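You operate a simulated robot arm through the tools that you are given. There is no shell and no other tool.

Carry out the task below with a simulated two-armed robot. There is one attempt and no reset: what you move stays moved.

TASK
Run in the lamp row at the volts on its tag till four bars show.
Fine: volts before the output key; then output off and supply switch off.

The check looks at the end state, three seconds after you hand in, the way a careful person would. Anything else that was tipped, shoved, dropped, spilled or broken makes it a failure.

THE ROBOT
Two 7-joint arms with two-finger parallel grippers on one trunk that stands fixed in place. Base frame: the origin is at the foot of the trunk, x ahead of it, y to its left, z up. Readings come in mm, degrees, newtons and seconds.
The left shoulder is at [58, 174, 1238], the right one opposite. With the tool pointing down near the work surface each hand reaches from about 100 to 640 mm from the base axis, measured 20 degrees to its own side. Payload 3.6 kg a hand.
Tool frame (each hand has its own): the origin (TCP) lies between the finger pads and is the grasp point; the fingertips stand 30 mm ahead of it; z points along the fingers, y is the line along which they close. The gripper opens to 110 mm. The fingers are 20 mm wide and 10 mm thick; the gripper's body (48 by 112 mm) begins 55 mm behind the TCP.
Orientation is told as [roll, pitch, yaw] about the base's x, y, z axes, in that order, counted from this pose: with the fingers straight down and closing along the base's y, the tool's x points along the base's -x, its y along +y and its z along -z.

THE INTERFACE
- The arms move only by the tool nudge_tool. It takes "left_series", "right_series" or both (then of equal length, played together; a hand with none holds still); each is a list that holds one entry, the list of rows, each a list of 7 numbers: the closure, from 0 (fully open) to 1 (shut), then the shift along the tool's x, y, z in units of 30 mm (1.0 is 30 mm), then the turn, a rotation vector about the tool's x, y, z in units of 5 degrees (1.0 is 5 degrees). In form: [[[gripper, dx, dy, dz, ax, ay, az], ...]]. A call has 1 to 20 rows; each row shifts and turns the commanded pose from where the row before left it, along the tool's axes as they then stand. A call with a number of a shift or a turn outside -1 to 1 is refused whole. A row lasts 0.2 s, in which the tool goes at most 50 mm and 8.6 degrees; a call with a longer step from one row to the next is refused whole, and so is a gripper value outside its range. A pose out of reach is approached as far as the arm can. The call stops where the force on the tool passes 40 N (or 10 N more than at its start, if that is more) or the arm is blocked; 0.2 s more then pass. The fingers move at their own pace (about 153 mm/s each) and stop on an object; they squeeze with about 45 N. The grip force told is the motor's: it shows also when the fingers shut on nothing. Time passes only in rows, and 0.2 s behind the last, so rows that do not move let the fingers close. The reply holds the time, the measured pose of the TCP, the force on the tool along the base axes, the opening and the grip force, in the units named above and with some noise, with the torque about the TCP (base axes, N m) and any sound that the robot's microphone picked up.
- Cameras (640 x 400 px; columns grow to the right, rows downward): "scene" is now at [141.6, 38.9, 1421.6]; the picture's right is [0.43, -0.90, 0.00], its down [-0.43, -0.20, -0.88] and it looks along [0.80, 0.38, -0.47] (base axes); focal length 301 px, centre (320, 200). "left" rides on the left gripper at [72, -17, -103] in its tool frame; the picture's right is [0.23, 0.97, 0.00], its down [-0.76, 0.18, -0.62] and it looks along [-0.61, 0.14, 0.78] (tool axes); focal length 222 px, centre (320, 200). "right" rides on the right gripper at [72, 17, -103] in its tool frame; the picture's right is [-0.23, 0.97, 0.00], its down [-0.76, -0.18, -0.62] and it looks along [-0.61, -0.14, 0.78] (tool axes); focal length 222 px, centre (320, 200). There is no depth. A picture from a camera that has moved, and an enlarged one, comes with that camera's place and axes in the base frame and with its lens.
- capture(camera): a new picture of that camera. No time passes.
- move_column(by): moves the trunk up (or, below 0, down) by that many mm; the arms and the scene camera ride with it, the base frame stays. It gives what a move gives, with no picture.
- pan_tilt(pan, tilt): turns the head with the scene camera to pan (to the left, within 86 degrees either way) and tilt (down, from -29 to 69), counted from straight ahead of the robot (the tilt from the chest, where the trunk bows). It gives what a move gives.
- enlarge(camera, box): a new picture of the part [left, top, right, bottom] of that camera's present view, enlarged. No time passes.
- close_job(): hands the job in; it is judged then, once.

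Nothing tells you positions but the pictures and the camera data. Unless the task says otherwise, let go and move clear before handing in.

The tools are called after "Request:" as name(argument=value, ...) on one line, values as JSON. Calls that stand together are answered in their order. nudge_tool: Moves the arms, as the interface text tells. Its arguments: {"type":"object","properties":{"left_series":{"type":"array"},"right_series":{"type":"array"}},"required":[]} The other tools are called the same way: move_column (by) moves the trunk up or down; pan_tilt (pan, tilt) turns the head that bears the scene camera; capture (camera) takes a picture; enlarge (camera, box) takes an enlarged picture of a part of a camera's view; close_job () hands the job in.

At the start:

```text
clock: 0.0
left_ee_pos: [309.7, 444.0, 1248.7]
left_orientation: [0.0, 0.0, 0.1]
left_force: [-0.7, 0.3, 0.2]
left_wrist_torque: [0.01, 0.0, 0.04]
left_gripper_width: 110.3
left_finger_force: 0.1
right_ee_pos: [409.9, 29.3, 1200.9]
right_orientation: [0.0, 0.0, 0.1]
right_force: [-0.2, 0.2, 0.0]
right_wrist_torque: [0.04, 0.01, 0.01]
right_gripper_width: 109.9
right_finger_force: 0.1
trunk travel left (down, up): [-353.0, 410.0]
head pan, tilt (commanded): [25.3, 28.3]
```

scene: 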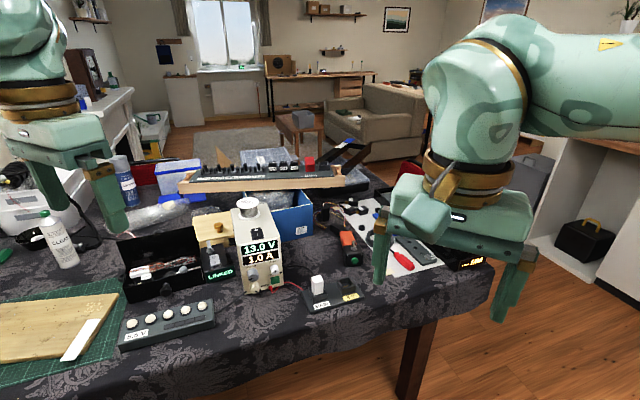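
right: 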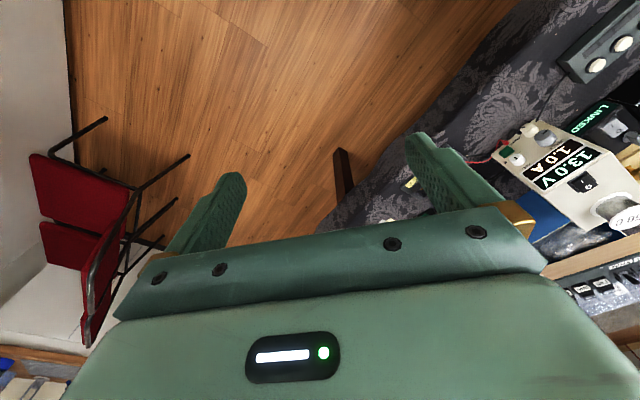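
left: 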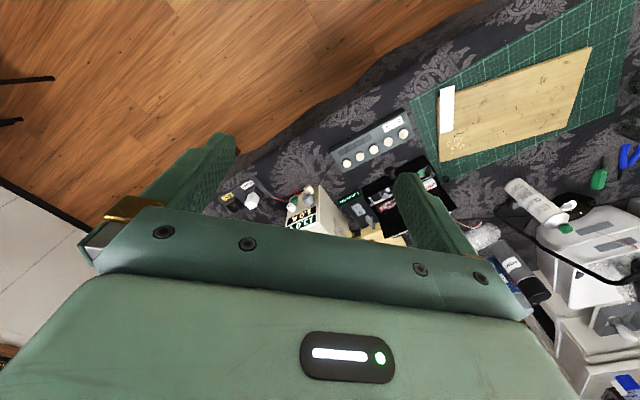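

I see a bench with a small power supply (13.0 V / 1.0 A), a lamp row with a tag "5.5 V"(?), a box marked LINKED, and another block with a white key at right. I'll enlarge pictures to read the details before moving.

Request:
enlarge(camera="scene", box=[190, 180, 400, 320])

Request:
enlarge(camera="scene", box=[100, 230, 260, 360])

Request:
enlarge(camera="left", box=[210, 100, 430, 240])

Request:
enlarge(camera="right", box=[470, 0, 640, 240])

```text
2.86 times, centred on (295, 250) of scene
camera zoom: at [141.6, 38.9, 1421.6], right [0.43, -0.9, 0.0], down [-0.43, -0.2, -0.88], along [0.8, 0.38, -0.47], focal length 860 px, centre (391, 57)
```

zoom: 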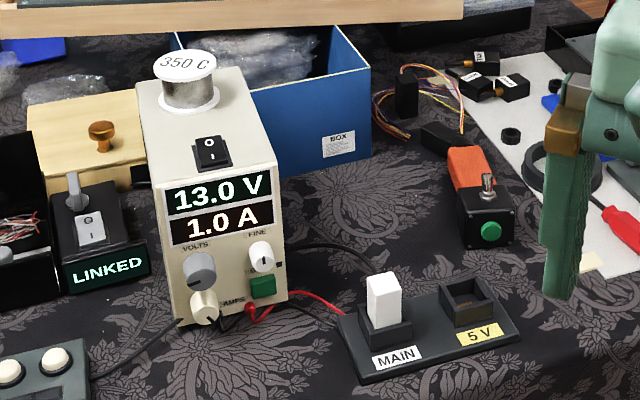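

```text
3.08 times, centred on (180, 295) of scene
camera zoom: at [141.6, 38.9, 1421.6], right [0.43, -0.9, 0.0], down [-0.43, -0.2, -0.88], along [0.8, 0.38, -0.47], focal length 926 px, centre (751, -92)
```

zoom: 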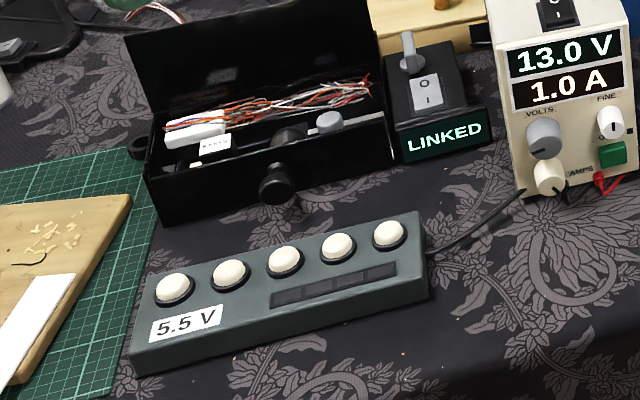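

```text
2.86 times, centred on (320, 170) of left
camera zoom: at [238.7, 425.3, 1353.5], right [-0.23, 0.97, 0.0], down [0.76, 0.18, 0.62], along [0.61, 0.14, -0.78], focal length 635 px, centre (320, 286)
```

zoom: 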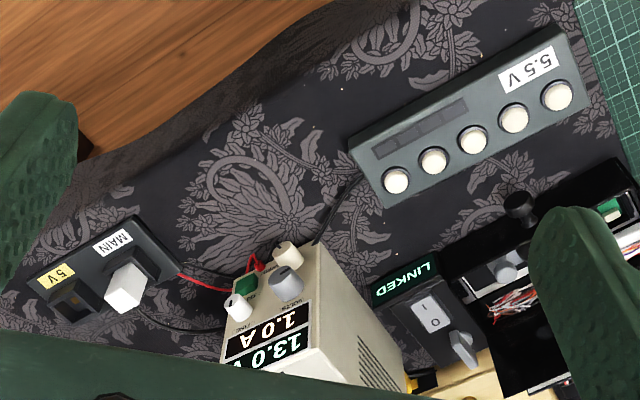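

```text
1.67 times, centred on (555, 120) of right
camera zoom: at [337.6, 45.6, 1302.5], right [0.23, 0.97, 0.0], down [0.76, -0.18, 0.62], along [0.61, -0.14, -0.78], focal length 370 px, centre (-72, 333)
```

zoom: 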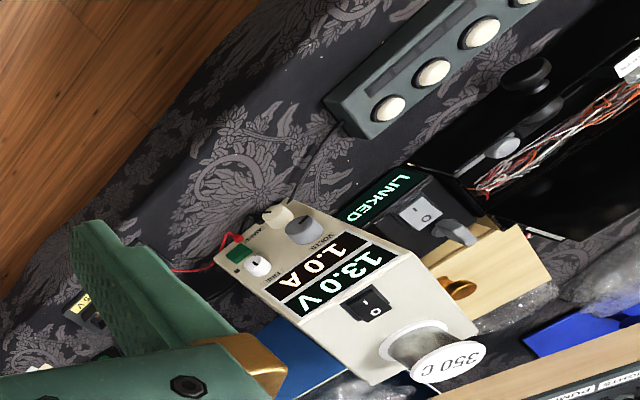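

The lamp row's tag seems to read 5.5 V, and the supply (beige) shows 13.0 V, with knobs and a green key on its front and a rocker on top. I'll enlarge further to understand the supply, the LINKED box and the plug box.

Request:
enlarge(camera="scene", box=[230, 190, 300, 300])

Request:
enlarge(camera="scene", box=[190, 215, 250, 290])

Request:
enlarge(camera="scene", box=[110, 290, 230, 350])

Request:
enlarge(camera="scene", box=[290, 220, 380, 320])

```text
3.64 times, centred on (265, 245) of scene
camera zoom: at [141.6, 38.9, 1421.6], right [0.43, -0.9, 0.0], down [-0.43, -0.2, -0.88], along [0.8, 0.38, -0.47], focal length 1094 px, centre (520, 36)
```

zoom: 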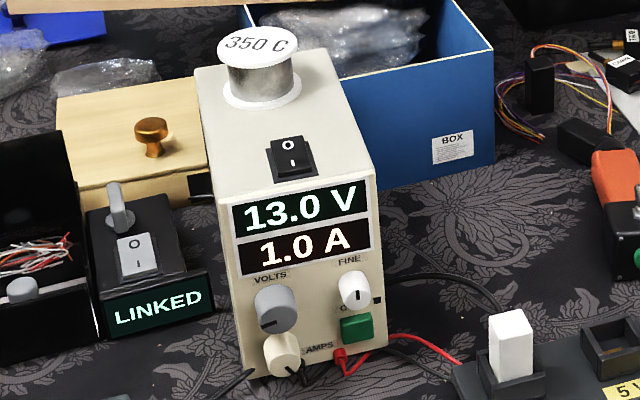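

```text
5.33 times, centred on (220, 252) of scene
camera zoom: at [141.6, 38.9, 1421.6], right [0.43, -0.9, 0.0], down [-0.43, -0.2, -0.88], along [0.8, 0.38, -0.47], focal length 1604 px, centre (853, -80)
```

zoom: 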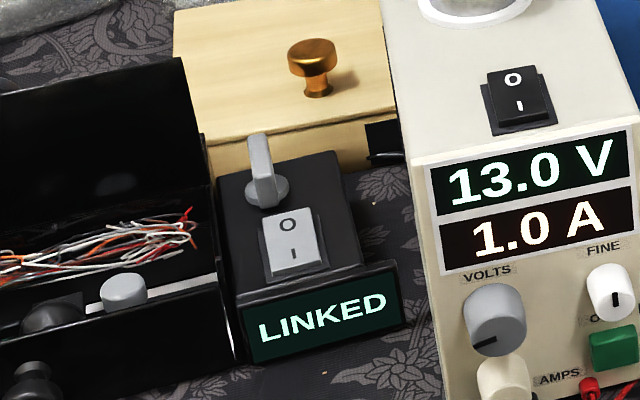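

```text
5.33 times, centred on (170, 320) of scene
camera zoom: at [141.6, 38.9, 1421.6], right [0.43, -0.9, 0.0], down [-0.43, -0.2, -0.88], along [0.8, 0.38, -0.47], focal length 1604 px, centre (1120, -440)
```

zoom: 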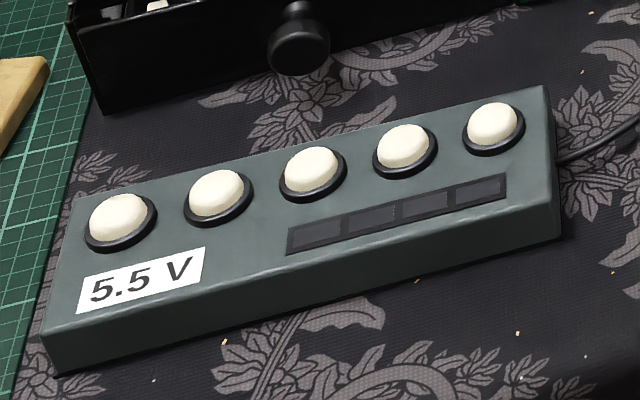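

```text
4.00 times, centred on (335, 270) of scene
camera zoom: at [141.6, 38.9, 1421.6], right [0.43, -0.9, 0.0], down [-0.43, -0.2, -0.88], along [0.8, 0.38, -0.47], focal length 1203 px, centre (260, -80)
```

zoom: 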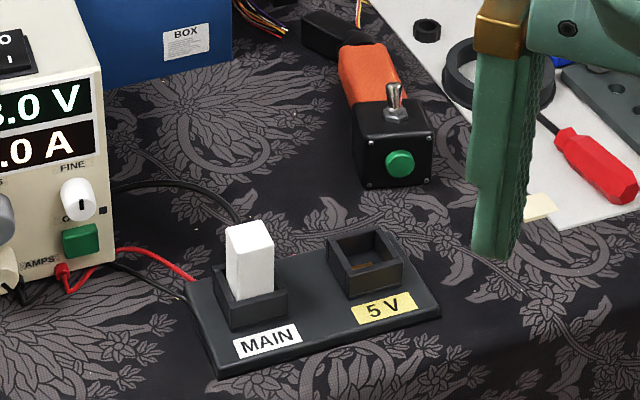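

The lamp row is tagged 5.5 V, its plug sits in MAIN, and the supply's panel (VOLTS, FINE, AMPS knobs, green output key) lies at about [670, 470, 800], turned some 44° to the left, out of reach from the present height. I'll lower the trunk so the left hand can reach the panel from the front, in steps.

Request:
move_column(by=-150)

Request:
pan_tilt(pan=38, tilt=30)

Request:
capture(camera="scene")

Request:
capture(camera="left")

Request:
capture(camera="right")

```text
clock: 1.8
left_ee_pos: [339.3, 445.1, 1079.9]
left_orientation: [0.1, 4.4, 0.1]
left_force: [0.4, -0.2, 0.1]
left_wrist_torque: [0.01, -0.04, -0.03]
left_gripper_width: 110.0
left_finger_force: 0.1
right_ee_pos: [409.5, 29.2, 1051.5]
right_orientation: [0.0, 0.0, 0.1]
right_force: [-0.2, 0.7, 0.1]
right_wrist_torque: [-0.02, -0.02, -0.05]
right_gripper_width: 110.0
right_finger_force: 0.1
trunk travel left (down, up): [-203.0, 560.0]
head pan, tilt (commanded): [25.3, 28.3]
```

```text
clock: 2.5
left_ee_pos: [340.1, 444.2, 1077.6]
left_orientation: [0.1, 4.5, 0.0]
left_force: [-0.2, 0.3, -1.4]
left_wrist_torque: [-0.01, 0.03, -0.01]
left_gripper_width: 110.0
left_finger_force: 0.0
right_ee_pos: [409.9, 30.0, 1051.7]
right_orientation: [0.0, 0.1, 0.1]
right_force: [-0.2, 0.3, -0.1]
right_wrist_torque: [0.02, -0.02, 0.0]
right_gripper_width: 109.8
right_finger_force: 0.1
trunk travel left (down, up): [-203.0, 560.0]
head pan, tilt (commanded): [38.0, 30.0]
```

```text
taken
camera scene: at [197.2, 55.6, 1264.9], right [0.62, -0.79, 0.0], down [-0.39, -0.31, -0.87], along [0.68, 0.53, -0.5], focal length 301 px, centre (320, 200)
```

scene: 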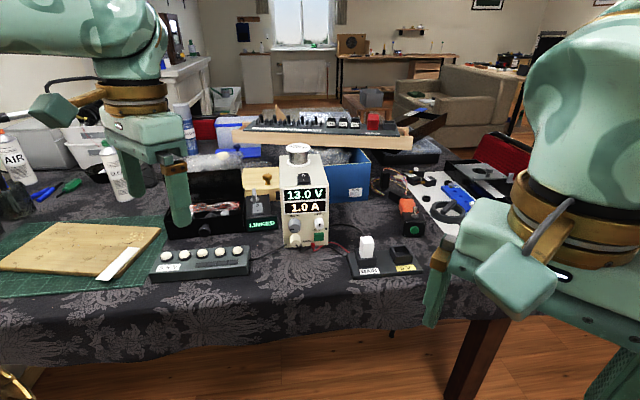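

```text
taken
camera left: at [276.1, 425.5, 1188.5], right [-0.23, 0.97, 0.02], down [0.81, 0.18, 0.56], along [0.54, 0.14, -0.83], focal length 222 px, centre (320, 200)
```

left: 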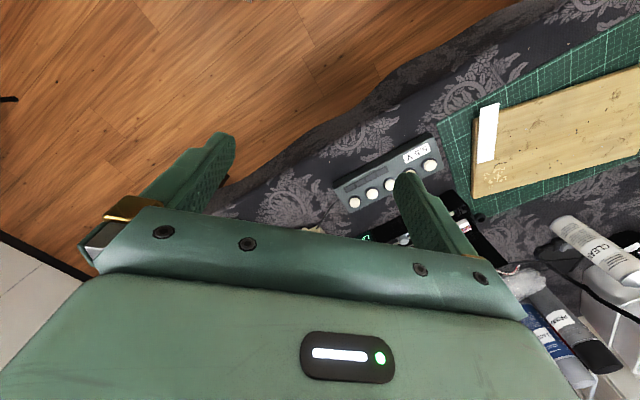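

```text
taken
camera right: at [337.7, 45.6, 1152.4], right [0.23, 0.97, 0.0], down [0.76, -0.18, 0.62], along [0.61, -0.14, -0.78], focal length 222 px, centre (320, 200)
```

right: 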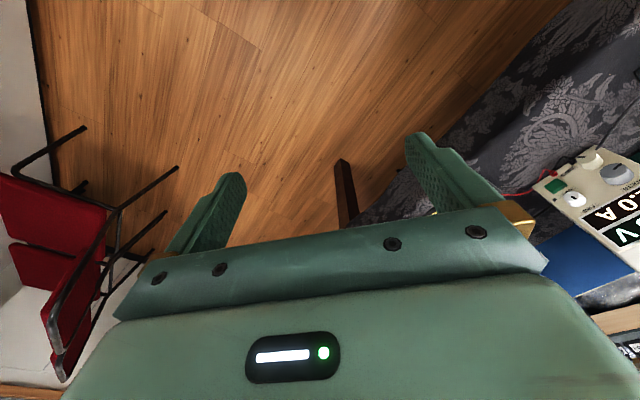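

The trunk came down and the view of the bench is more frontal; the supply with its plug box to its right and the lamp row to its left stand clear. I'll zoom in for a measured look at the panel.

Request:
enlarge(camera="scene", box=[260, 140, 350, 260])

Request:
enlarge(camera="scene", box=[140, 160, 300, 290])

Request:
enlarge(camera="scene", box=[300, 180, 450, 290])

```text
3.33 times, centred on (305, 200) of scene
camera zoom: at [197.2, 55.6, 1264.9], right [0.62, -0.79, 0.0], down [-0.39, -0.31, -0.87], along [0.68, 0.53, -0.5], focal length 1003 px, centre (370, 200)
```

zoom: 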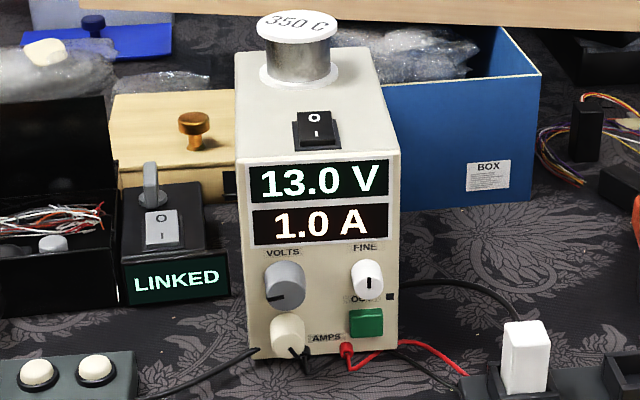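

```text
3.08 times, centred on (220, 225) of scene
camera zoom: at [197.2, 55.6, 1264.9], right [0.62, -0.79, 0.0], down [-0.39, -0.31, -0.87], along [0.68, 0.53, -0.5], focal length 926 px, centre (628, 123)
```

zoom: 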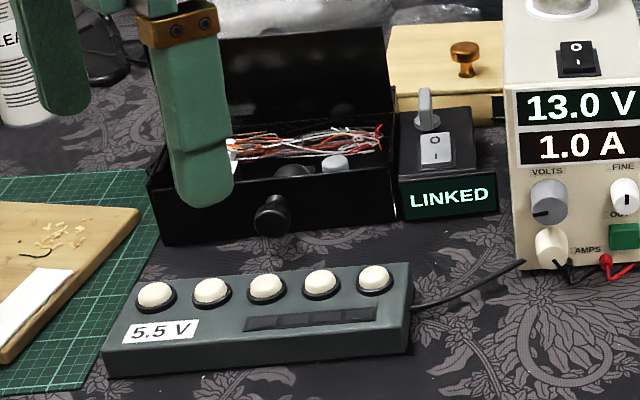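

```text
3.64 times, centred on (375, 235) of scene
camera zoom: at [197.2, 55.6, 1264.9], right [0.62, -0.79, 0.0], down [-0.39, -0.31, -0.87], along [0.68, 0.53, -0.5], focal length 1094 px, centre (120, 73)
```

zoom: 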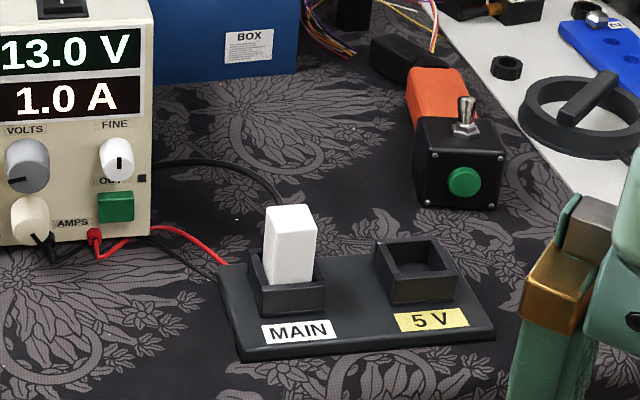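

The panel's green key is near [684, 439, 795], the VOLTS knob near [648, 490, 829] with FINE to its right and AMPS below; the panel faces back toward the robot at yaw ≈ 44°. I'll turn the left tool to that yaw in free air and tip it forward, watching what the arm can reach.

Request:
nudge_tool(left_series=[[[0, 0, 0, 0, 0, 0, -0.98], [0, 0, 0, 0, 0, 0, -0.98], [0, 0, 0, 0, 0, 0, -0.98], [0, 0, 0, 0, 0, 0, -0.98], [0, 0, 0, 0, 0, 0, -0.98], [0, 0, 0, 0, 0, 0, -0.98], [0, 0, 0, 0, 0, 0, -0.98], [0, 0, 0, 0, 0, 0, -0.98], [0, 0, 0, 0, 0, 0, -0.98]]])

```text
clock: 4.5
left_ee_pos: [339.4, 444.3, 1078.2]
left_orientation: [3.2, 3.0, 44.3]
left_force: [-0.7, 0.0, 0.2]
left_wrist_torque: [0.01, 0.01, -0.03]
left_gripper_width: 109.9
left_finger_force: 0.1
right_ee_pos: [410.0, 29.4, 1052.0]
right_orientation: [0.0, 0.0, 0.0]
right_force: [-0.8, -0.3, 0.8]
right_wrist_torque: [0.0, 0.01, 0.0]
right_gripper_width: 109.7
right_finger_force: 0.0
trunk travel left (down, up): [-203.0, 560.0]
head pan, tilt (commanded): [38.0, 30.0]
```

The yaw is now 44°; next I tip the tool forward toward 30° below horizontal.

Request:
nudge_tool(left_series=[[[0, 0, 0, 0, 0.64, 0, 0], [0, 0, 0, 0, 0, -0.97, 0], [0, 0, 0, 0, 0, -0.97, 0], [0, 0, 0, 0, 0, -0.97, 0], [0, 0, 0, 0, 0, -0.97, 0], [0, 0, 0, 0, 0, -0.97, 0], [0, 0, 0, 0, 0, -0.97, 0], [0, 0, 0, 0, 0, -0.97, 0], [0, 0, 0, 0, 0, -0.97, 0], [0, 0, 0, 0, 0, -0.97, 0], [0, 0, 0, 0, 0, -0.97, 0], [0, 0, 0, 0, 0, -0.97, 0], [0, 0, 0, 0, 0, -0.97, 0], [0, 0, 0, 0, 0, -0.97, 0]]])

Request:
capture(camera="left")

Request:
capture(camera="scene")

```text
clock: 7.5
left_ee_pos: [387.5, 482.5, 1121.6]
left_orientation: [0.0, -59.8, 44.2]
left_force: [-0.3, -0.2, -0.6]
left_wrist_torque: [-0.01, 0.0, 0.03]
left_gripper_width: 109.9
left_finger_force: 0.0
left hand out of reach, approached as far as the arm can: row 10, 11, 12, 13, 14
right_ee_pos: [410.9, 30.4, 1050.6]
right_orientation: [0.0, 0.1, 0.2]
right_force: [-0.1, 0.5, 0.6]
right_wrist_torque: [0.01, 0.03, -0.02]
right_gripper_width: 109.7
right_finger_force: 0.1
trunk travel left (down, up): [-203.0, 560.0]
head pan, tilt (commanded): [38.0, 30.0]
```

```text
taken
camera left: at [310.2, 380.9, 1112.1], right [-0.76, 0.62, -0.2], down [-0.24, 0.02, 0.97], along [0.6, 0.79, 0.13], focal length 222 px, centre (320, 200)
```

left: 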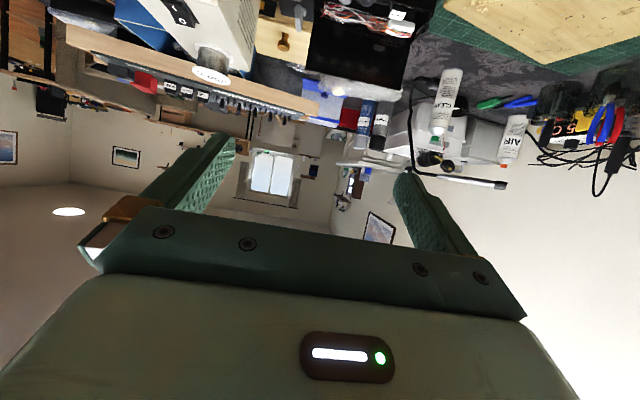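

```text
taken
camera scene: at [197.2, 55.8, 1264.8], right [0.62, -0.79, 0.0], down [-0.39, -0.31, -0.87], along [0.68, 0.53, -0.5], focal length 301 px, centre (320, 200)
```

scene: 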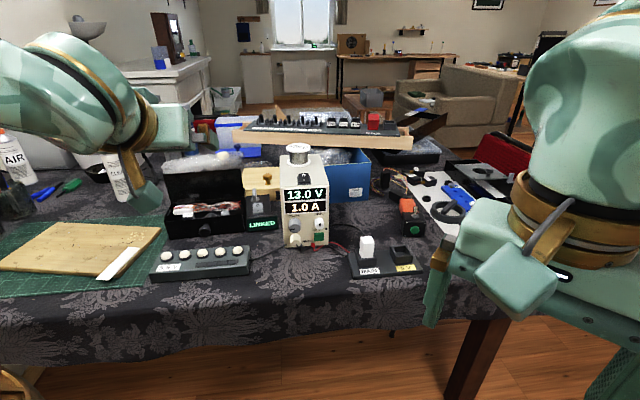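

The left tool now points forward, 30° below level, at [388, 483, 1122], clear of everything. I'll bring it to a stand-off about 200 mm in front of the supply's panel.

Request:
nudge_tool(left_series=[[[0, 0.652, -0.677, 0.347, 0, 0, 0], [0, 0.652, -0.677, 0.347, 0, 0, 0], [0, 0.652, -0.677, 0.347, 0, 0, 0], [0, 0.652, -0.677, 0.347, 0, 0, 0], [0, 0.652, -0.677, 0.347, 0, 0, 0], [0, 0.652, -0.677, 0.347, 0, 0, 0], [0, 0.652, -0.677, 0.347, 0, 0, 0], [0, 0.652, -0.677, 0.347, 0, 0, 0], [0, 0.652, -0.677, 0.347, 0, 0, 0], [0, 0.652, -0.677, 0.347, 0, 0, 0]]])

Request:
capture(camera="left")

Request:
capture(camera="scene")

```text
clock: 9.7
left_ee_pos: [551.3, 345.8, 912.8]
left_orientation: [0.2, -59.7, 44.0]
left_force: [0.3, 0.2, -1.0]
left_wrist_torque: [-0.03, 0.01, -0.02]
left_gripper_width: 109.9
left_finger_force: 0.0
left hand out of reach, approached as far as the arm can: row 1, 2, 8, 9, 10
right_ee_pos: [411.1, 30.2, 1050.4]
right_orientation: [0.0, 0.0, 0.1]
right_force: [0.2, -0.4, -1.1]
right_wrist_torque: [-0.01, 0.02, 0.01]
right_gripper_width: 110.0
right_finger_force: 0.1
trunk travel left (down, up): [-203.0, 560.0]
head pan, tilt (commanded): [38.0, 30.0]
```

```text
taken
camera left: at [473.3, 244.4, 904.3], right [-0.76, 0.62, -0.19], down [-0.23, 0.02, 0.97], along [0.6, 0.79, 0.13], focal length 222 px, centre (320, 200)
```

left: 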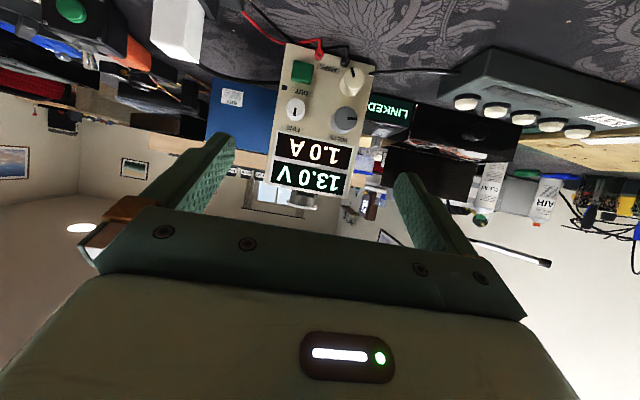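

```text
taken
camera scene: at [198.0, 55.6, 1264.7], right [0.62, -0.79, 0.0], down [-0.39, -0.31, -0.87], along [0.68, 0.53, -0.5], focal length 301 px, centre (320, 200)
```

scene: 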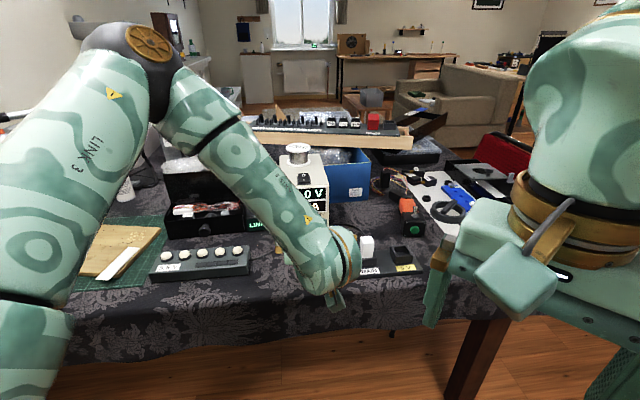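

The left hand stands at [551, 346, 913] before the panel, and its camera (mounted below, so the picture is upside down) sees the whole panel. I'll enlarge it to fix the knob and key places.

Request:
enlarge(camera="left", box=[230, 30, 400, 210])

Request:
enlarge(camera="left", box=[150, 0, 410, 120])

```text
2.22 times, centred on (315, 120) of left
camera zoom: at [473.3, 244.4, 904.3], right [-0.76, 0.62, -0.19], down [-0.23, 0.02, 0.97], along [0.6, 0.79, 0.13], focal length 494 px, centre (331, 378)
```

zoom: 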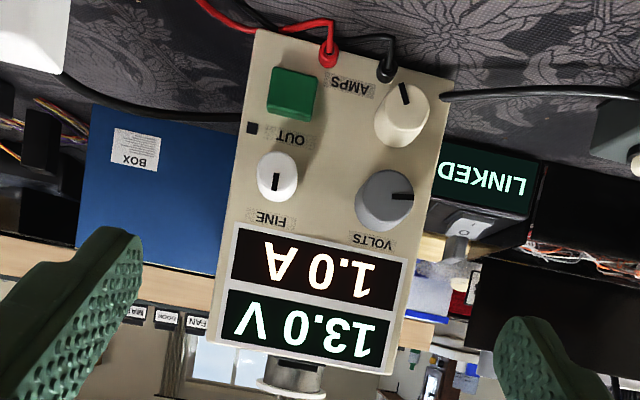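

```text
2.46 times, centred on (280, 60) of left
camera zoom: at [473.3, 244.4, 904.3], right [-0.76, 0.62, -0.19], down [-0.23, 0.02, 0.97], along [0.6, 0.79, 0.13], focal length 547 px, centre (418, 545)
```

zoom: 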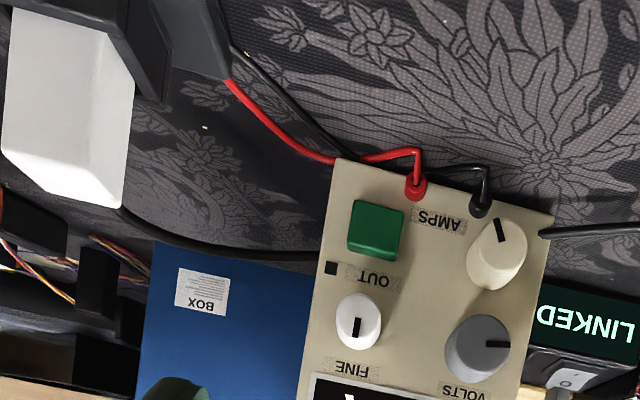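

From the two views VOLTS is near [645, 485, 835], FINE near [683, 437, 838], the key near [690, 443, 793]. The left hand will hide the display from the head, so I'll turn the right hand (gripper shut) so its camera watches the panel from the right.

Request:
nudge_tool(right_series=[[[1, 0, 0, 0, 0, 0, -0.955], [1, 0, 0, 0, 0, 0, -0.955], [1, 0, 0, 0, 0, 0, -0.955], [1, 0, 0, 0, 0, 0, -0.955], [1, 0, 0, 0, 0, 0, -0.955], [1, 0, 0, 0, 0, 0, -0.955], [1, 0, 0, 0, 0, 0, -0.955], [1, 0, 0, 0, 0, 0, -0.955], [1, 0, 0, 0, 0, 0, -0.955], [1, 0, 0, 0, 0, 0, -0.955], [1, 0, 0, 0, 0, 0, -0.955], [1, 0, 0, 0, 0, 0, -0.955], [1, 0, 0, 0, 0, 0, -0.955], [1, 0, 0, 0, 0, 0, -0.955], [1, 0, 0, 0, 0, 0, -0.955], [1, 0, 0, 0, 0, 0, -0.955], [1, 0, 0, 0, 0, -1, 0], [1, 0, 0, 0, 0, -1, 0], [1, 0, 0, 0, 0, -1, 0], [1, 0, 0, 0, 0, -1, 0]]])

```text
clock: 13.9
left_ee_pos: [549.8, 346.2, 913.2]
left_orientation: [0.3, -59.7, 43.9]
left_force: [0.6, -0.4, 0.6]
left_wrist_torque: [0.0, 0.01, 0.06]
left_gripper_width: 110.1
left_finger_force: 0.0
right_ee_pos: [411.0, 29.3, 1051.1]
right_orientation: [0.1, -20.1, 47.7]
right_force: [0.6, -0.1, 0.4]
right_wrist_torque: [0.0, 0.01, 0.01]
right_gripper_width: 0.0
right_finger_force: 37.7
right hand out of reach, approached as far as the arm can: row 11, 12, 13, 14, 15, 16
trunk travel left (down, up): [-203.0, 560.0]
head pan, tilt (commanded): [38.0, 30.0]
```

The right wrist stopped at yaw 47.7°, which still serves: the panel will just sit off the picture's centre. I'll tip it further and shift it right-forward to look past the left hand.

Request:
nudge_tool(right_series=[[[1, 0, 0, 0, 0, -1, 0], [1, 0, 0, 0, 0, -1, 0], [1, 0, 0, 0, 0, -1, 0], [1, 0, 0, 0, 0, -1, 0], [1, 0, 0, 0, 0, -1, 0], [1, 0, 0, 0, 0, -1, 0], [1, -0.182, -0.446, 0.677, 0, 0, 0], [1, -0.182, -0.446, 0.677, 0, 0, 0], [1, -0.182, -0.446, 0.677, 0, 0, 0], [1, -0.182, -0.446, 0.677, 0, 0, 0], [1, -0.182, -0.446, 0.677, 0, 0, 0], [1, -0.182, -0.446, 0.677, 0, 0, 0], [1, -0.182, -0.446, 0.677, 0, 0, 0]]])

Request:
capture(camera="right")

Request:
capture(camera="scene")

```text
clock: 16.7
left_ee_pos: [550.9, 345.9, 913.6]
left_orientation: [0.3, -59.7, 43.9]
left_force: [0.8, 0.5, -0.7]
left_wrist_torque: [-0.01, -0.01, -0.01]
left_gripper_width: 109.9
left_finger_force: 0.1
right_ee_pos: [568.9, 65.8, 987.9]
right_orientation: [0.0, -50.0, 47.7]
right_force: [-0.1, 0.7, -0.5]
right_wrist_torque: [0.0, -0.01, 0.02]
right_gripper_width: 0.0
right_finger_force: 37.6
trunk travel left (down, up): [-203.0, 560.0]
head pan, tilt (commanded): [38.0, 30.0]
```

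```text
taken
camera right: at [471.7, -16.9, 997.5], right [-0.62, 0.76, 0.17], down [0.14, -0.11, 0.98], along [0.77, 0.64, -0.04], focal length 222 px, centre (320, 200)
```

right: 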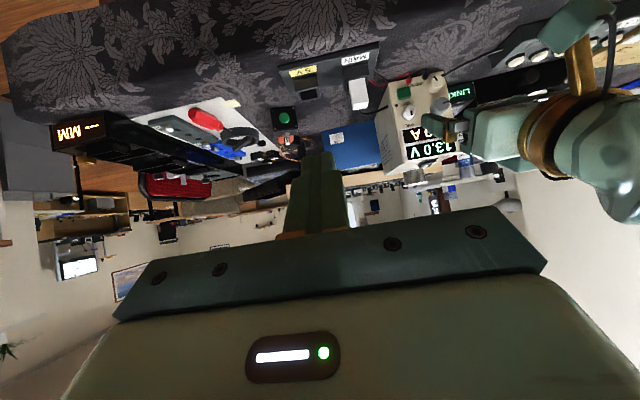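

```text
taken
camera scene: at [197.7, 55.6, 1264.7], right [0.62, -0.79, 0.0], down [-0.39, -0.31, -0.87], along [0.68, 0.53, -0.5], focal length 301 px, centre (320, 200)
```

scene: 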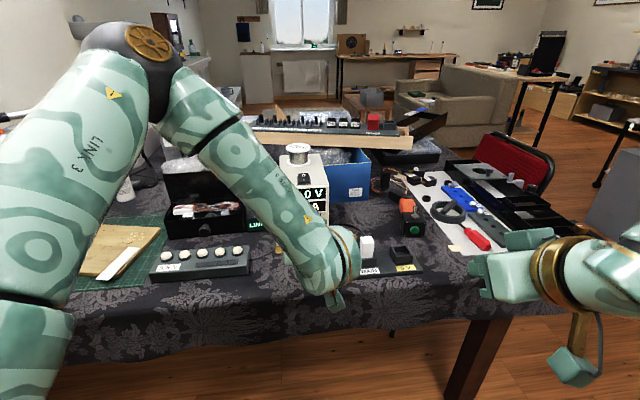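

The right camera now sees the panel past the left hand's side. I'll check how readable the display and key are from there.

Request:
enlarge(camera="right", box=[340, 40, 520, 190])

Request:
enlarge(camera="right", box=[430, 0, 640, 140])

```text
2.67 times, centred on (430, 115) of right
camera zoom: at [471.7, -16.9, 997.5], right [-0.62, 0.76, 0.17], down [0.14, -0.11, 0.98], along [0.77, 0.64, -0.04], focal length 592 px, centre (27, 427)
```

zoom: 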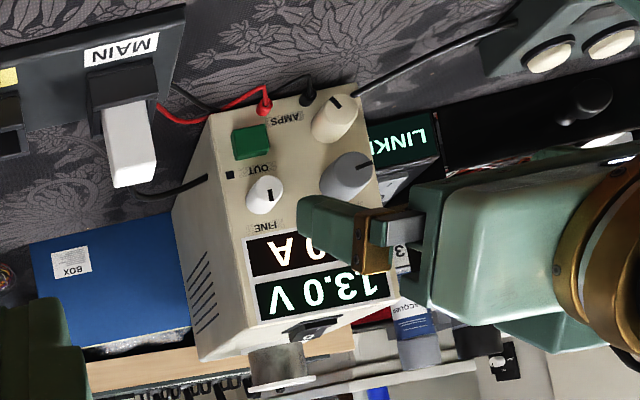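

```text
2.86 times, centred on (535, 70) of right
camera zoom: at [471.7, -16.9, 997.5], right [-0.62, 0.76, 0.17], down [0.14, -0.11, 0.98], along [0.77, 0.64, -0.04], focal length 635 px, centre (-294, 571)
```

zoom: 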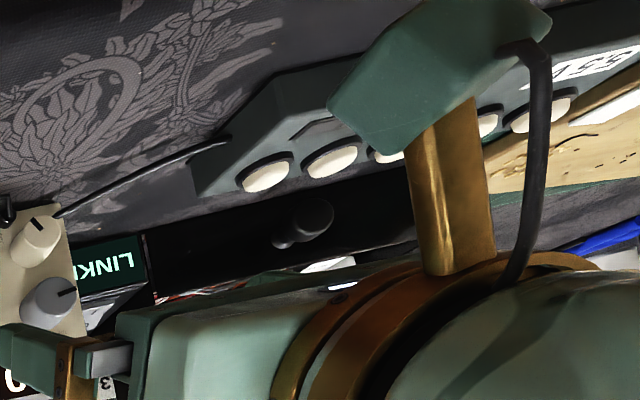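

The right camera shows the panel well, and two wrist views agree: VOLTS knob [647, 486, 834], FINE [690, 440, 835], AMPS [646, 483, 788], green key [693, 444, 790]. I'll half close the left fingers, level the tool to 20° below horizontal and bring it just short of the VOLTS knob.

Request:
nudge_tool(left_series=[[[0.5, 0, 0, 0, 0, -1, 0], [0.5, 0, 0, 0, 0, -1, 0], [0.5, 0.221, 0.231, 0.778, 0, 0, 0], [0.5, 0.221, 0.231, 0.778, 0, 0, 0], [0.5, 0.221, 0.231, 0.778, 0, 0, 0], [0.5, 0.221, 0.231, 0.778, 0, 0, 0], [0.5, 0.221, 0.231, 0.778, 0, 0, 0]]])

Request:
enlarge(camera="right", box=[340, 0, 580, 190])

Request:
capture(camera="left")

Request:
capture(camera="scene")

```text
clock: 18.3
left_ee_pos: [636.9, 449.4, 869.3]
left_orientation: [0.1, -69.9, 44.3]
left_force: [-0.2, -0.9, 0.1]
left_wrist_torque: [-0.02, 0.0, 0.0]
left_gripper_width: 54.9
left_finger_force: 0.1
left hand out of reach, approached as far as the arm can: row 1, 2
right_ee_pos: [568.4, 65.9, 988.2]
right_orientation: [0.1, -49.9, 47.7]
right_force: [-0.2, -0.3, -0.5]
right_wrist_torque: [-0.01, 0.0, 0.01]
right_gripper_width: 0.1
right_finger_force: 37.8
trunk travel left (down, up): [-203.0, 560.0]
head pan, tilt (commanded): [38.0, 30.0]
```

```text
2.11 times, centred on (460, 95) of right
camera zoom: at [471.3, -16.6, 997.6], right [-0.62, 0.76, 0.17], down [0.14, -0.11, 0.98], along [0.77, 0.64, -0.04], focal length 468 px, centre (25, 421)
```

zoom: 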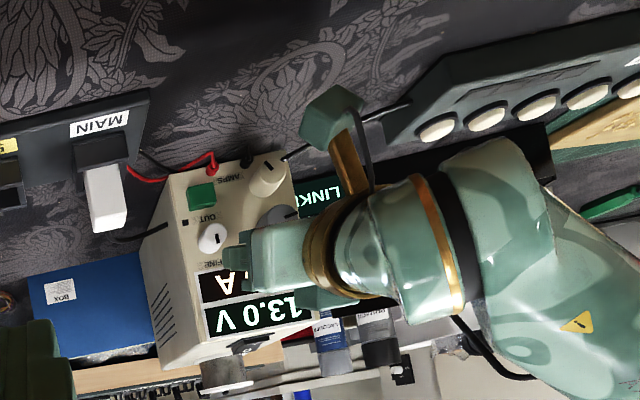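

```text
taken
camera left: at [561.7, 350.9, 837.9], right [-0.74, 0.64, -0.21], down [-0.36, -0.1, 0.93], along [0.58, 0.76, 0.3], focal length 222 px, centre (320, 200)
```

left: 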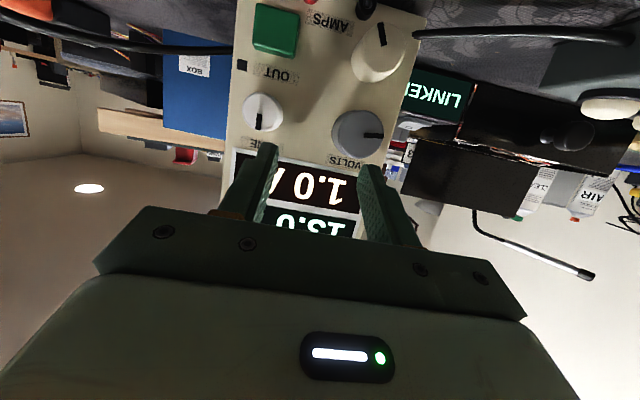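

```text
taken
camera scene: at [197.6, 56.0, 1264.7], right [0.62, -0.79, 0.0], down [-0.39, -0.31, -0.87], along [0.68, 0.53, -0.5], focal length 301 px, centre (320, 200)
```

scene: 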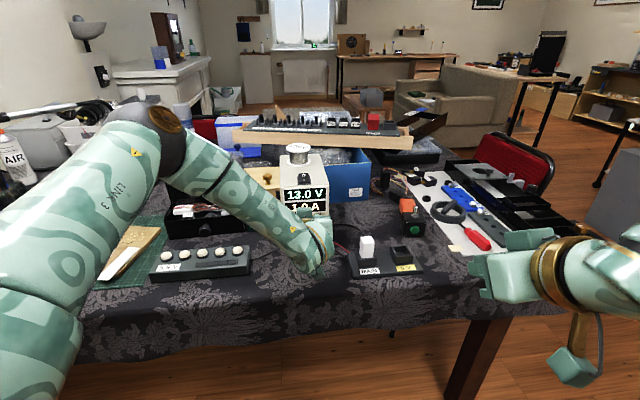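

The hand overshot to [637, 449, 869], just in front of the display between the two knobs, touching nothing. I'll back it off, shift left and down so it lines up with the VOLTS knob's axis, and look again.

Request:
nudge_tool(left_series=[[[0.5, 0.258, 0.013, -0.705, 0, 0, 0], [0.5, 0.258, 0.013, -0.705, 0, 0, 0], [0.5, 0.415, 0.343, 0.165, 0, 0, 0], [0.5, 0.415, 0.343, 0.165, 0.19, 0, 0.07]]])

Request:
capture(camera="left")

Request:
enlarge(camera="right", box=[340, 0, 580, 190])

```text
clock: 19.3
left_ee_pos: [587.6, 434.5, 843.5]
left_orientation: [-0.1, -70.1, 43.4]
left_force: [-0.1, 0.9, 1.0]
left_wrist_torque: [0.01, 0.04, 0.01]
left_gripper_width: 54.7
left_finger_force: 0.1
right_ee_pos: [568.3, 66.4, 989.3]
right_orientation: [0.2, -50.1, 47.7]
right_force: [0.7, 0.4, -0.4]
right_wrist_torque: [0.0, 0.03, 0.02]
right_gripper_width: 0.0
right_finger_force: 38.1
trunk travel left (down, up): [-203.0, 560.0]
head pan, tilt (commanded): [38.0, 30.0]
```

```text
taken
camera left: at [512.1, 337.3, 810.8], right [-0.72, 0.66, -0.21], down [-0.36, -0.09, 0.93], along [0.59, 0.75, 0.3], focal length 222 px, centre (320, 200)
```

left: 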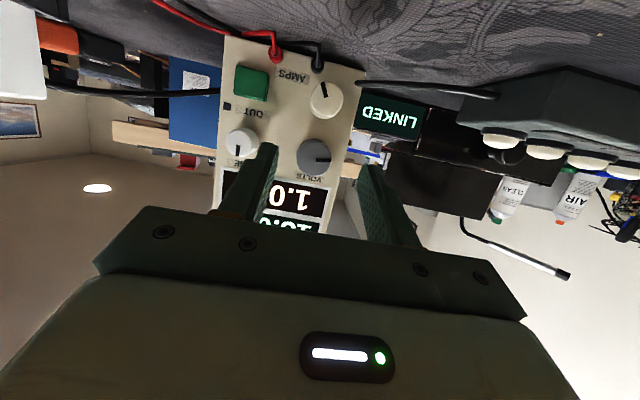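

```text
2.11 times, centred on (460, 95) of right
camera zoom: at [471.0, -16.8, 997.9], right [-0.62, 0.76, 0.17], down [0.14, -0.11, 0.98], along [0.77, 0.64, -0.04], focal length 468 px, centre (25, 421)
```

zoom: 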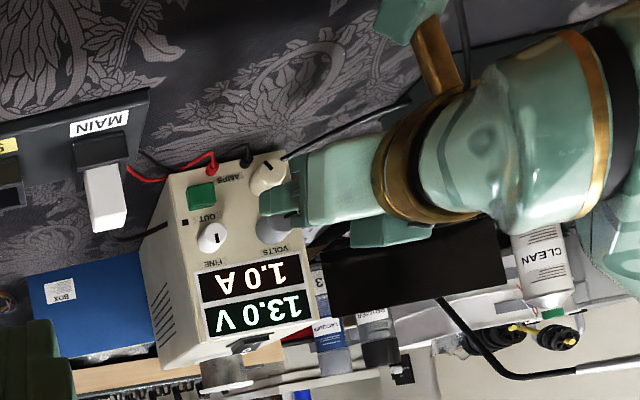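

The VOLTS knob sits between the open fingers in the left picture and the right camera reads the display clearly (13.0 V, 1.0 A). I'll take an enlarged look to centre the fingers on the knob.

Request:
enlarge(camera="left", box=[210, 60, 390, 180])

```text
3.33 times, centred on (300, 120) of left
camera zoom: at [512.1, 337.3, 810.8], right [-0.72, 0.66, -0.21], down [-0.36, -0.09, 0.93], along [0.59, 0.75, 0.3], focal length 740 px, centre (387, 467)
```

zoom: 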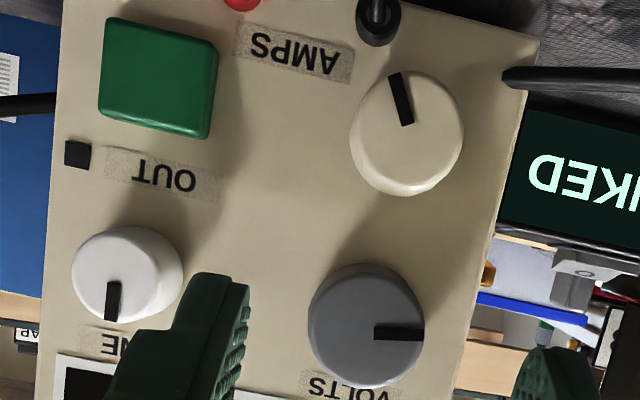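

The knob's face is about 30 mm across and centred within about 1 mm. I'll advance 44 mm along the panel normal with fingers still open, checking the force.

Request:
nudge_tool(left_series=[[[0.5, -0.137, -0.008, 0.341, 0, 0, 0], [0.5, -0.137, -0.008, 0.341, 0, 0, 0], [0.5, -0.137, -0.008, 0.341, 0, 0, 0], [0.5, -0.137, -0.008, 0.341, 0, 0, 0]]])

Request:
capture(camera="left")

Request:
enlarge(camera="right", box=[380, 50, 500, 180])

```text
clock: 20.3
left_ee_pos: [620.1, 461.5, 842.3]
left_orientation: [0.1, -69.9, 43.3]
left_force: [0.6, 0.5, 0.2]
left_wrist_torque: [-0.03, -0.02, 0.02]
left_gripper_width: 54.9
left_finger_force: 0.1
right_ee_pos: [568.6, 65.6, 988.1]
right_orientation: [0.1, -50.1, 47.7]
right_force: [-0.6, 0.2, 0.7]
right_wrist_torque: [0.01, 0.01, 0.01]
right_gripper_width: 0.1
right_finger_force: 37.8
trunk travel left (down, up): [-203.0, 560.0]
head pan, tilt (commanded): [38.0, 30.0]
```

```text
taken
camera left: at [544.5, 364.3, 812.4], right [-0.72, 0.66, -0.21], down [-0.36, -0.09, 0.93], along [0.59, 0.75, 0.3], focal length 222 px, centre (320, 200)
```

left: 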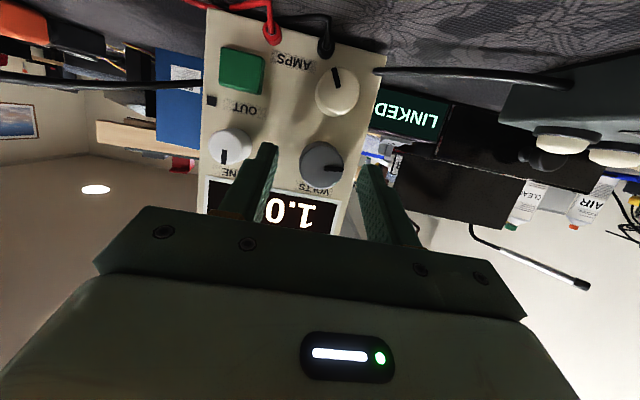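

```text
3.08 times, centred on (440, 115) of right
camera zoom: at [471.1, -16.9, 997.8], right [-0.62, 0.76, 0.17], down [0.14, -0.11, 0.98], along [0.77, 0.64, -0.04], focal length 684 px, centre (-49, 462)
```

zoom: 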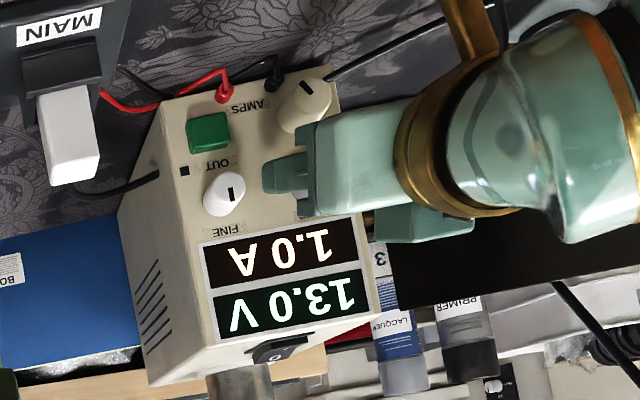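

The fingers straddle the knob with no contact yet. I'll enlarge the left view to judge how deep the fingertips sit against the knob's face.

Request:
enlarge(camera="left", box=[210, 60, 390, 180])

```text
3.33 times, centred on (300, 120) of left
camera zoom: at [544.5, 364.3, 812.4], right [-0.72, 0.66, -0.21], down [-0.36, -0.09, 0.93], along [0.59, 0.75, 0.3], focal length 740 px, centre (387, 467)
```

zoom: 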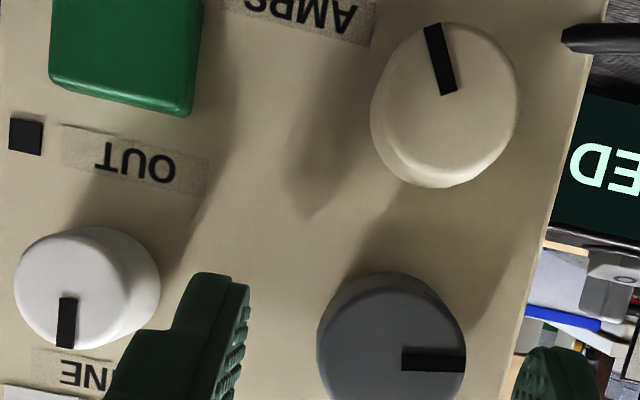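

The panel surface works out at about 24 mm behind the knob's face, so the fingertips overlap it only slightly. I'll advance another 13 mm, then close on the knob.

Request:
nudge_tool(left_series=[[[0.5, -0.09, 0.0, 0.198, 0, 0, 0], [0.5, -0.09, 0.0, 0.198, 0, 0, 0]]])

Request:
nudge_tool(left_series=[[[0.65, 0, 0, 0, 0, 0, 0], [0.72, 0, 0, 0, 0, 0, 0], [0.8, 0, 0, 0, 0, 0, 0], [0.8, 0, 0, 0, 0, 0, 0]]])

Request:
capture(camera="left")

Request:
enlarge(camera="right", box=[380, 50, 500, 180])

```text
clock: 20.9
left_ee_pos: [631.0, 471.8, 842.7]
left_orientation: [0.0, -69.9, 43.2]
left_force: [-0.7, 0.0, -0.3]
left_wrist_torque: [-0.02, -0.03, 0.05]
left_gripper_width: 55.3
left_finger_force: 0.1
right_ee_pos: [569.8, 64.5, 988.9]
right_orientation: [0.0, -50.0, 47.8]
right_force: [-0.2, 0.0, -0.6]
right_wrist_torque: [0.01, -0.01, 0.0]
right_gripper_width: 0.0
right_finger_force: 37.9
trunk travel left (down, up): [-203.0, 560.0]
head pan, tilt (commanded): [38.0, 30.0]
```

```text
clock: 21.9
left_ee_pos: [629.6, 472.4, 843.1]
left_orientation: [0.0, -69.8, 43.4]
left_force: [-10.3, 8.6, 1.2]
left_wrist_torque: [0.2, 0.0, 0.55]
left_gripper_width: 29.8
left_finger_force: 45.4
right_ee_pos: [566.7, 65.3, 989.5]
right_orientation: [-0.1, -50.0, 47.8]
right_force: [-0.2, 0.1, -0.5]
right_wrist_torque: [0.0, 0.0, 0.01]
right_gripper_width: 0.2
right_finger_force: 37.5
trunk travel left (down, up): [-203.0, 560.0]
head pan, tilt (commanded): [38.0, 30.0]
```

```text
taken
camera left: at [553.8, 374.8, 812.3], right [-0.73, 0.65, -0.21], down [-0.36, -0.09, 0.93], along [0.59, 0.75, 0.3], focal length 222 px, centre (320, 200)
```

left: 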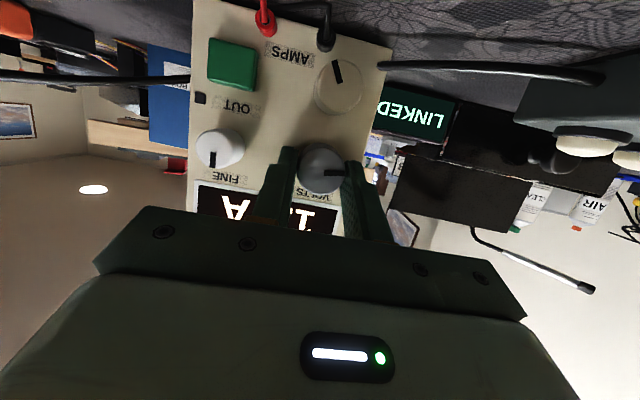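

```text
3.08 times, centred on (440, 115) of right
camera zoom: at [470.0, -16.4, 998.3], right [-0.62, 0.76, 0.17], down [0.14, -0.11, 0.98], along [0.77, 0.64, -0.04], focal length 684 px, centre (-49, 462)
```

zoom: 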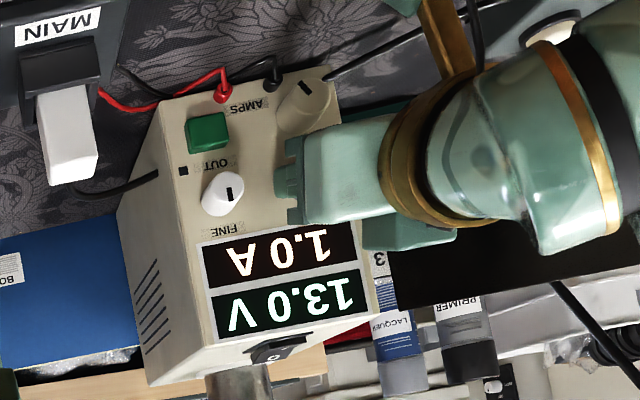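

The fingers hold the VOLTS knob (29.8 mm). I'll turn it 15° counter-clockwise about the knob's own axis, easing the small sideways load, and read the display.

Request:
nudge_tool(left_series=[[[0.8, 0, 0.045, 0, 0.342, 0, -0.94], [0.8, 0, 0.03, 0, 0.342, 0, -0.94], [0.8, 0, 0.02, 0, 0.342, 0, -0.94], [0.8, 0, 0, 0, 0, 0, 0]]])

Request:
enlarge(camera="right", box=[380, 50, 500, 180])

Request:
capture(camera="left")

```text
clock: 22.9
left_ee_pos: [628.8, 474.2, 842.3]
left_orientation: [-38.2, -65.1, 78.8]
left_force: [-2.3, 11.3, -0.9]
left_wrist_torque: [0.46, -0.36, 0.34]
left_gripper_width: 29.9
left_finger_force: 44.6
right_ee_pos: [568.4, 67.3, 989.2]
right_orientation: [0.0, -49.8, 47.7]
right_force: [0.2, 0.4, -0.4]
right_wrist_torque: [0.0, -0.02, -0.01]
right_gripper_width: 0.0
right_finger_force: 37.7
trunk travel left (down, up): [-203.0, 560.0]
head pan, tilt (commanded): [38.0, 30.0]
```

```text
3.08 times, centred on (440, 115) of right
camera zoom: at [471.1, -15.8, 997.8], right [-0.62, 0.76, 0.17], down [0.14, -0.11, 0.98], along [0.77, 0.64, -0.04], focal length 684 px, centre (-49, 462)
```

zoom: 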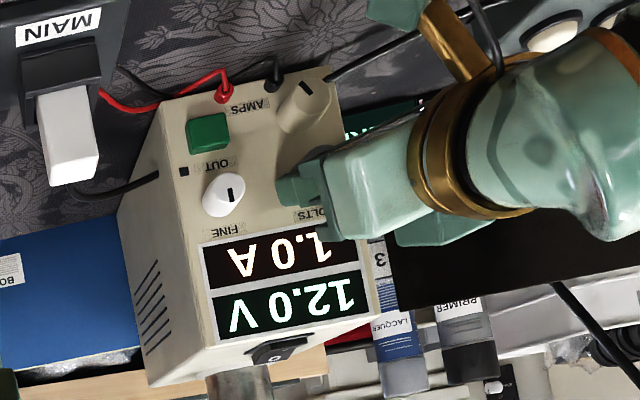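

```text
taken
camera left: at [557.6, 370.7, 817.6], right [-0.66, 0.59, -0.46], down [-0.52, 0.08, 0.85], along [0.54, 0.8, 0.25], focal length 222 px, centre (320, 200)
```

left: 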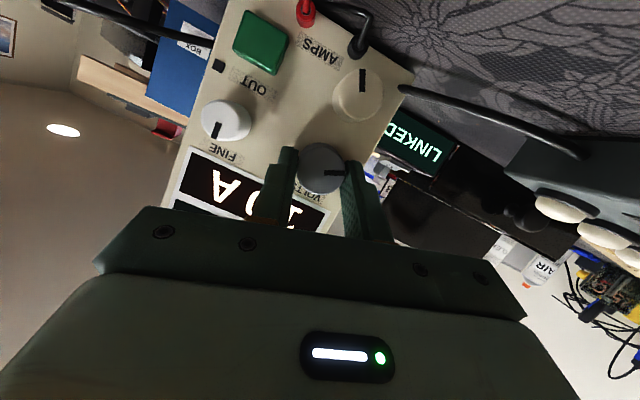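

Fifteen degrees took it from 13.0 to 12.0 V, so about 15° per volt; another 97.5° is needed. I'll go 25° further, then regrip.

Request:
nudge_tool(left_series=[[[0.8, 0, 0.025, 0, 0.342, 0, -0.94], [0.8, 0, 0.02, 0, 0.342, 0, -0.94], [0.8, 0, 0.02, 0, 0.342, 0, -0.94], [0.8, 0, 0.02, 0, 0.342, 0, -0.94], [0.8, 0, 0.02, 0, 0.342, 0, -0.94], [0.8, 0, 0, 0, 0, 0, 0]]])

Request:
enlarge(camera="right", box=[380, 50, 500, 180])

Request:
capture(camera="left")

```text
clock: 24.3
left_ee_pos: [626.6, 504.5, 903.6]
left_orientation: [-66.3, -46.0, 102.8]
left_force: [1.3, 0.5, -33.3]
left_wrist_torque: [-0.82, 1.59, 0.39]
left_gripper_width: 31.5
left_finger_force: 44.7
left hand out of reach, approached as far as the arm can: row 2, 3, 4, 5
right_ee_pos: [571.0, 68.6, 986.0]
right_orientation: [0.1, -49.7, 47.5]
right_force: [-0.2, 0.5, -0.8]
right_wrist_torque: [-0.02, 0.0, 0.01]
right_gripper_width: 0.0
right_finger_force: 37.5
trunk travel left (down, up): [-203.0, 560.0]
head pan, tilt (commanded): [38.0, 30.0]
```

```text
3.08 times, centred on (440, 115) of right
camera zoom: at [474.1, -14.8, 996.2], right [-0.62, 0.76, 0.17], down [0.14, -0.11, 0.98], along [0.77, 0.64, -0.04], focal length 684 px, centre (-49, 462)
```

zoom: 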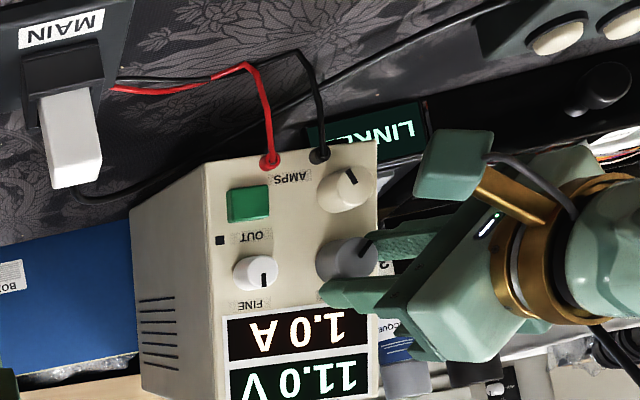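

```text
taken
camera left: at [562.5, 394.3, 892.1], right [-0.49, 0.39, -0.78], down [-0.73, 0.31, 0.61], along [0.48, 0.87, 0.13], focal length 222 px, centre (320, 200)
```

left: 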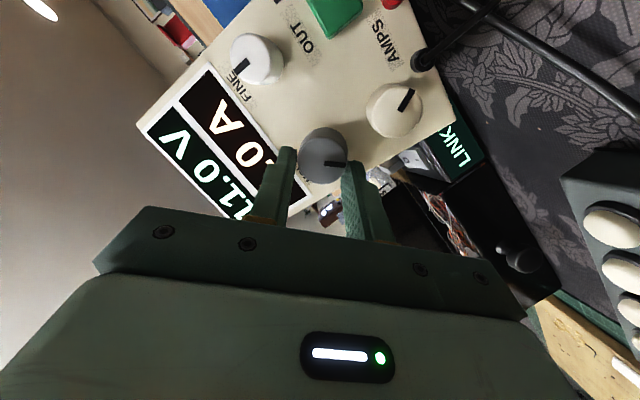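

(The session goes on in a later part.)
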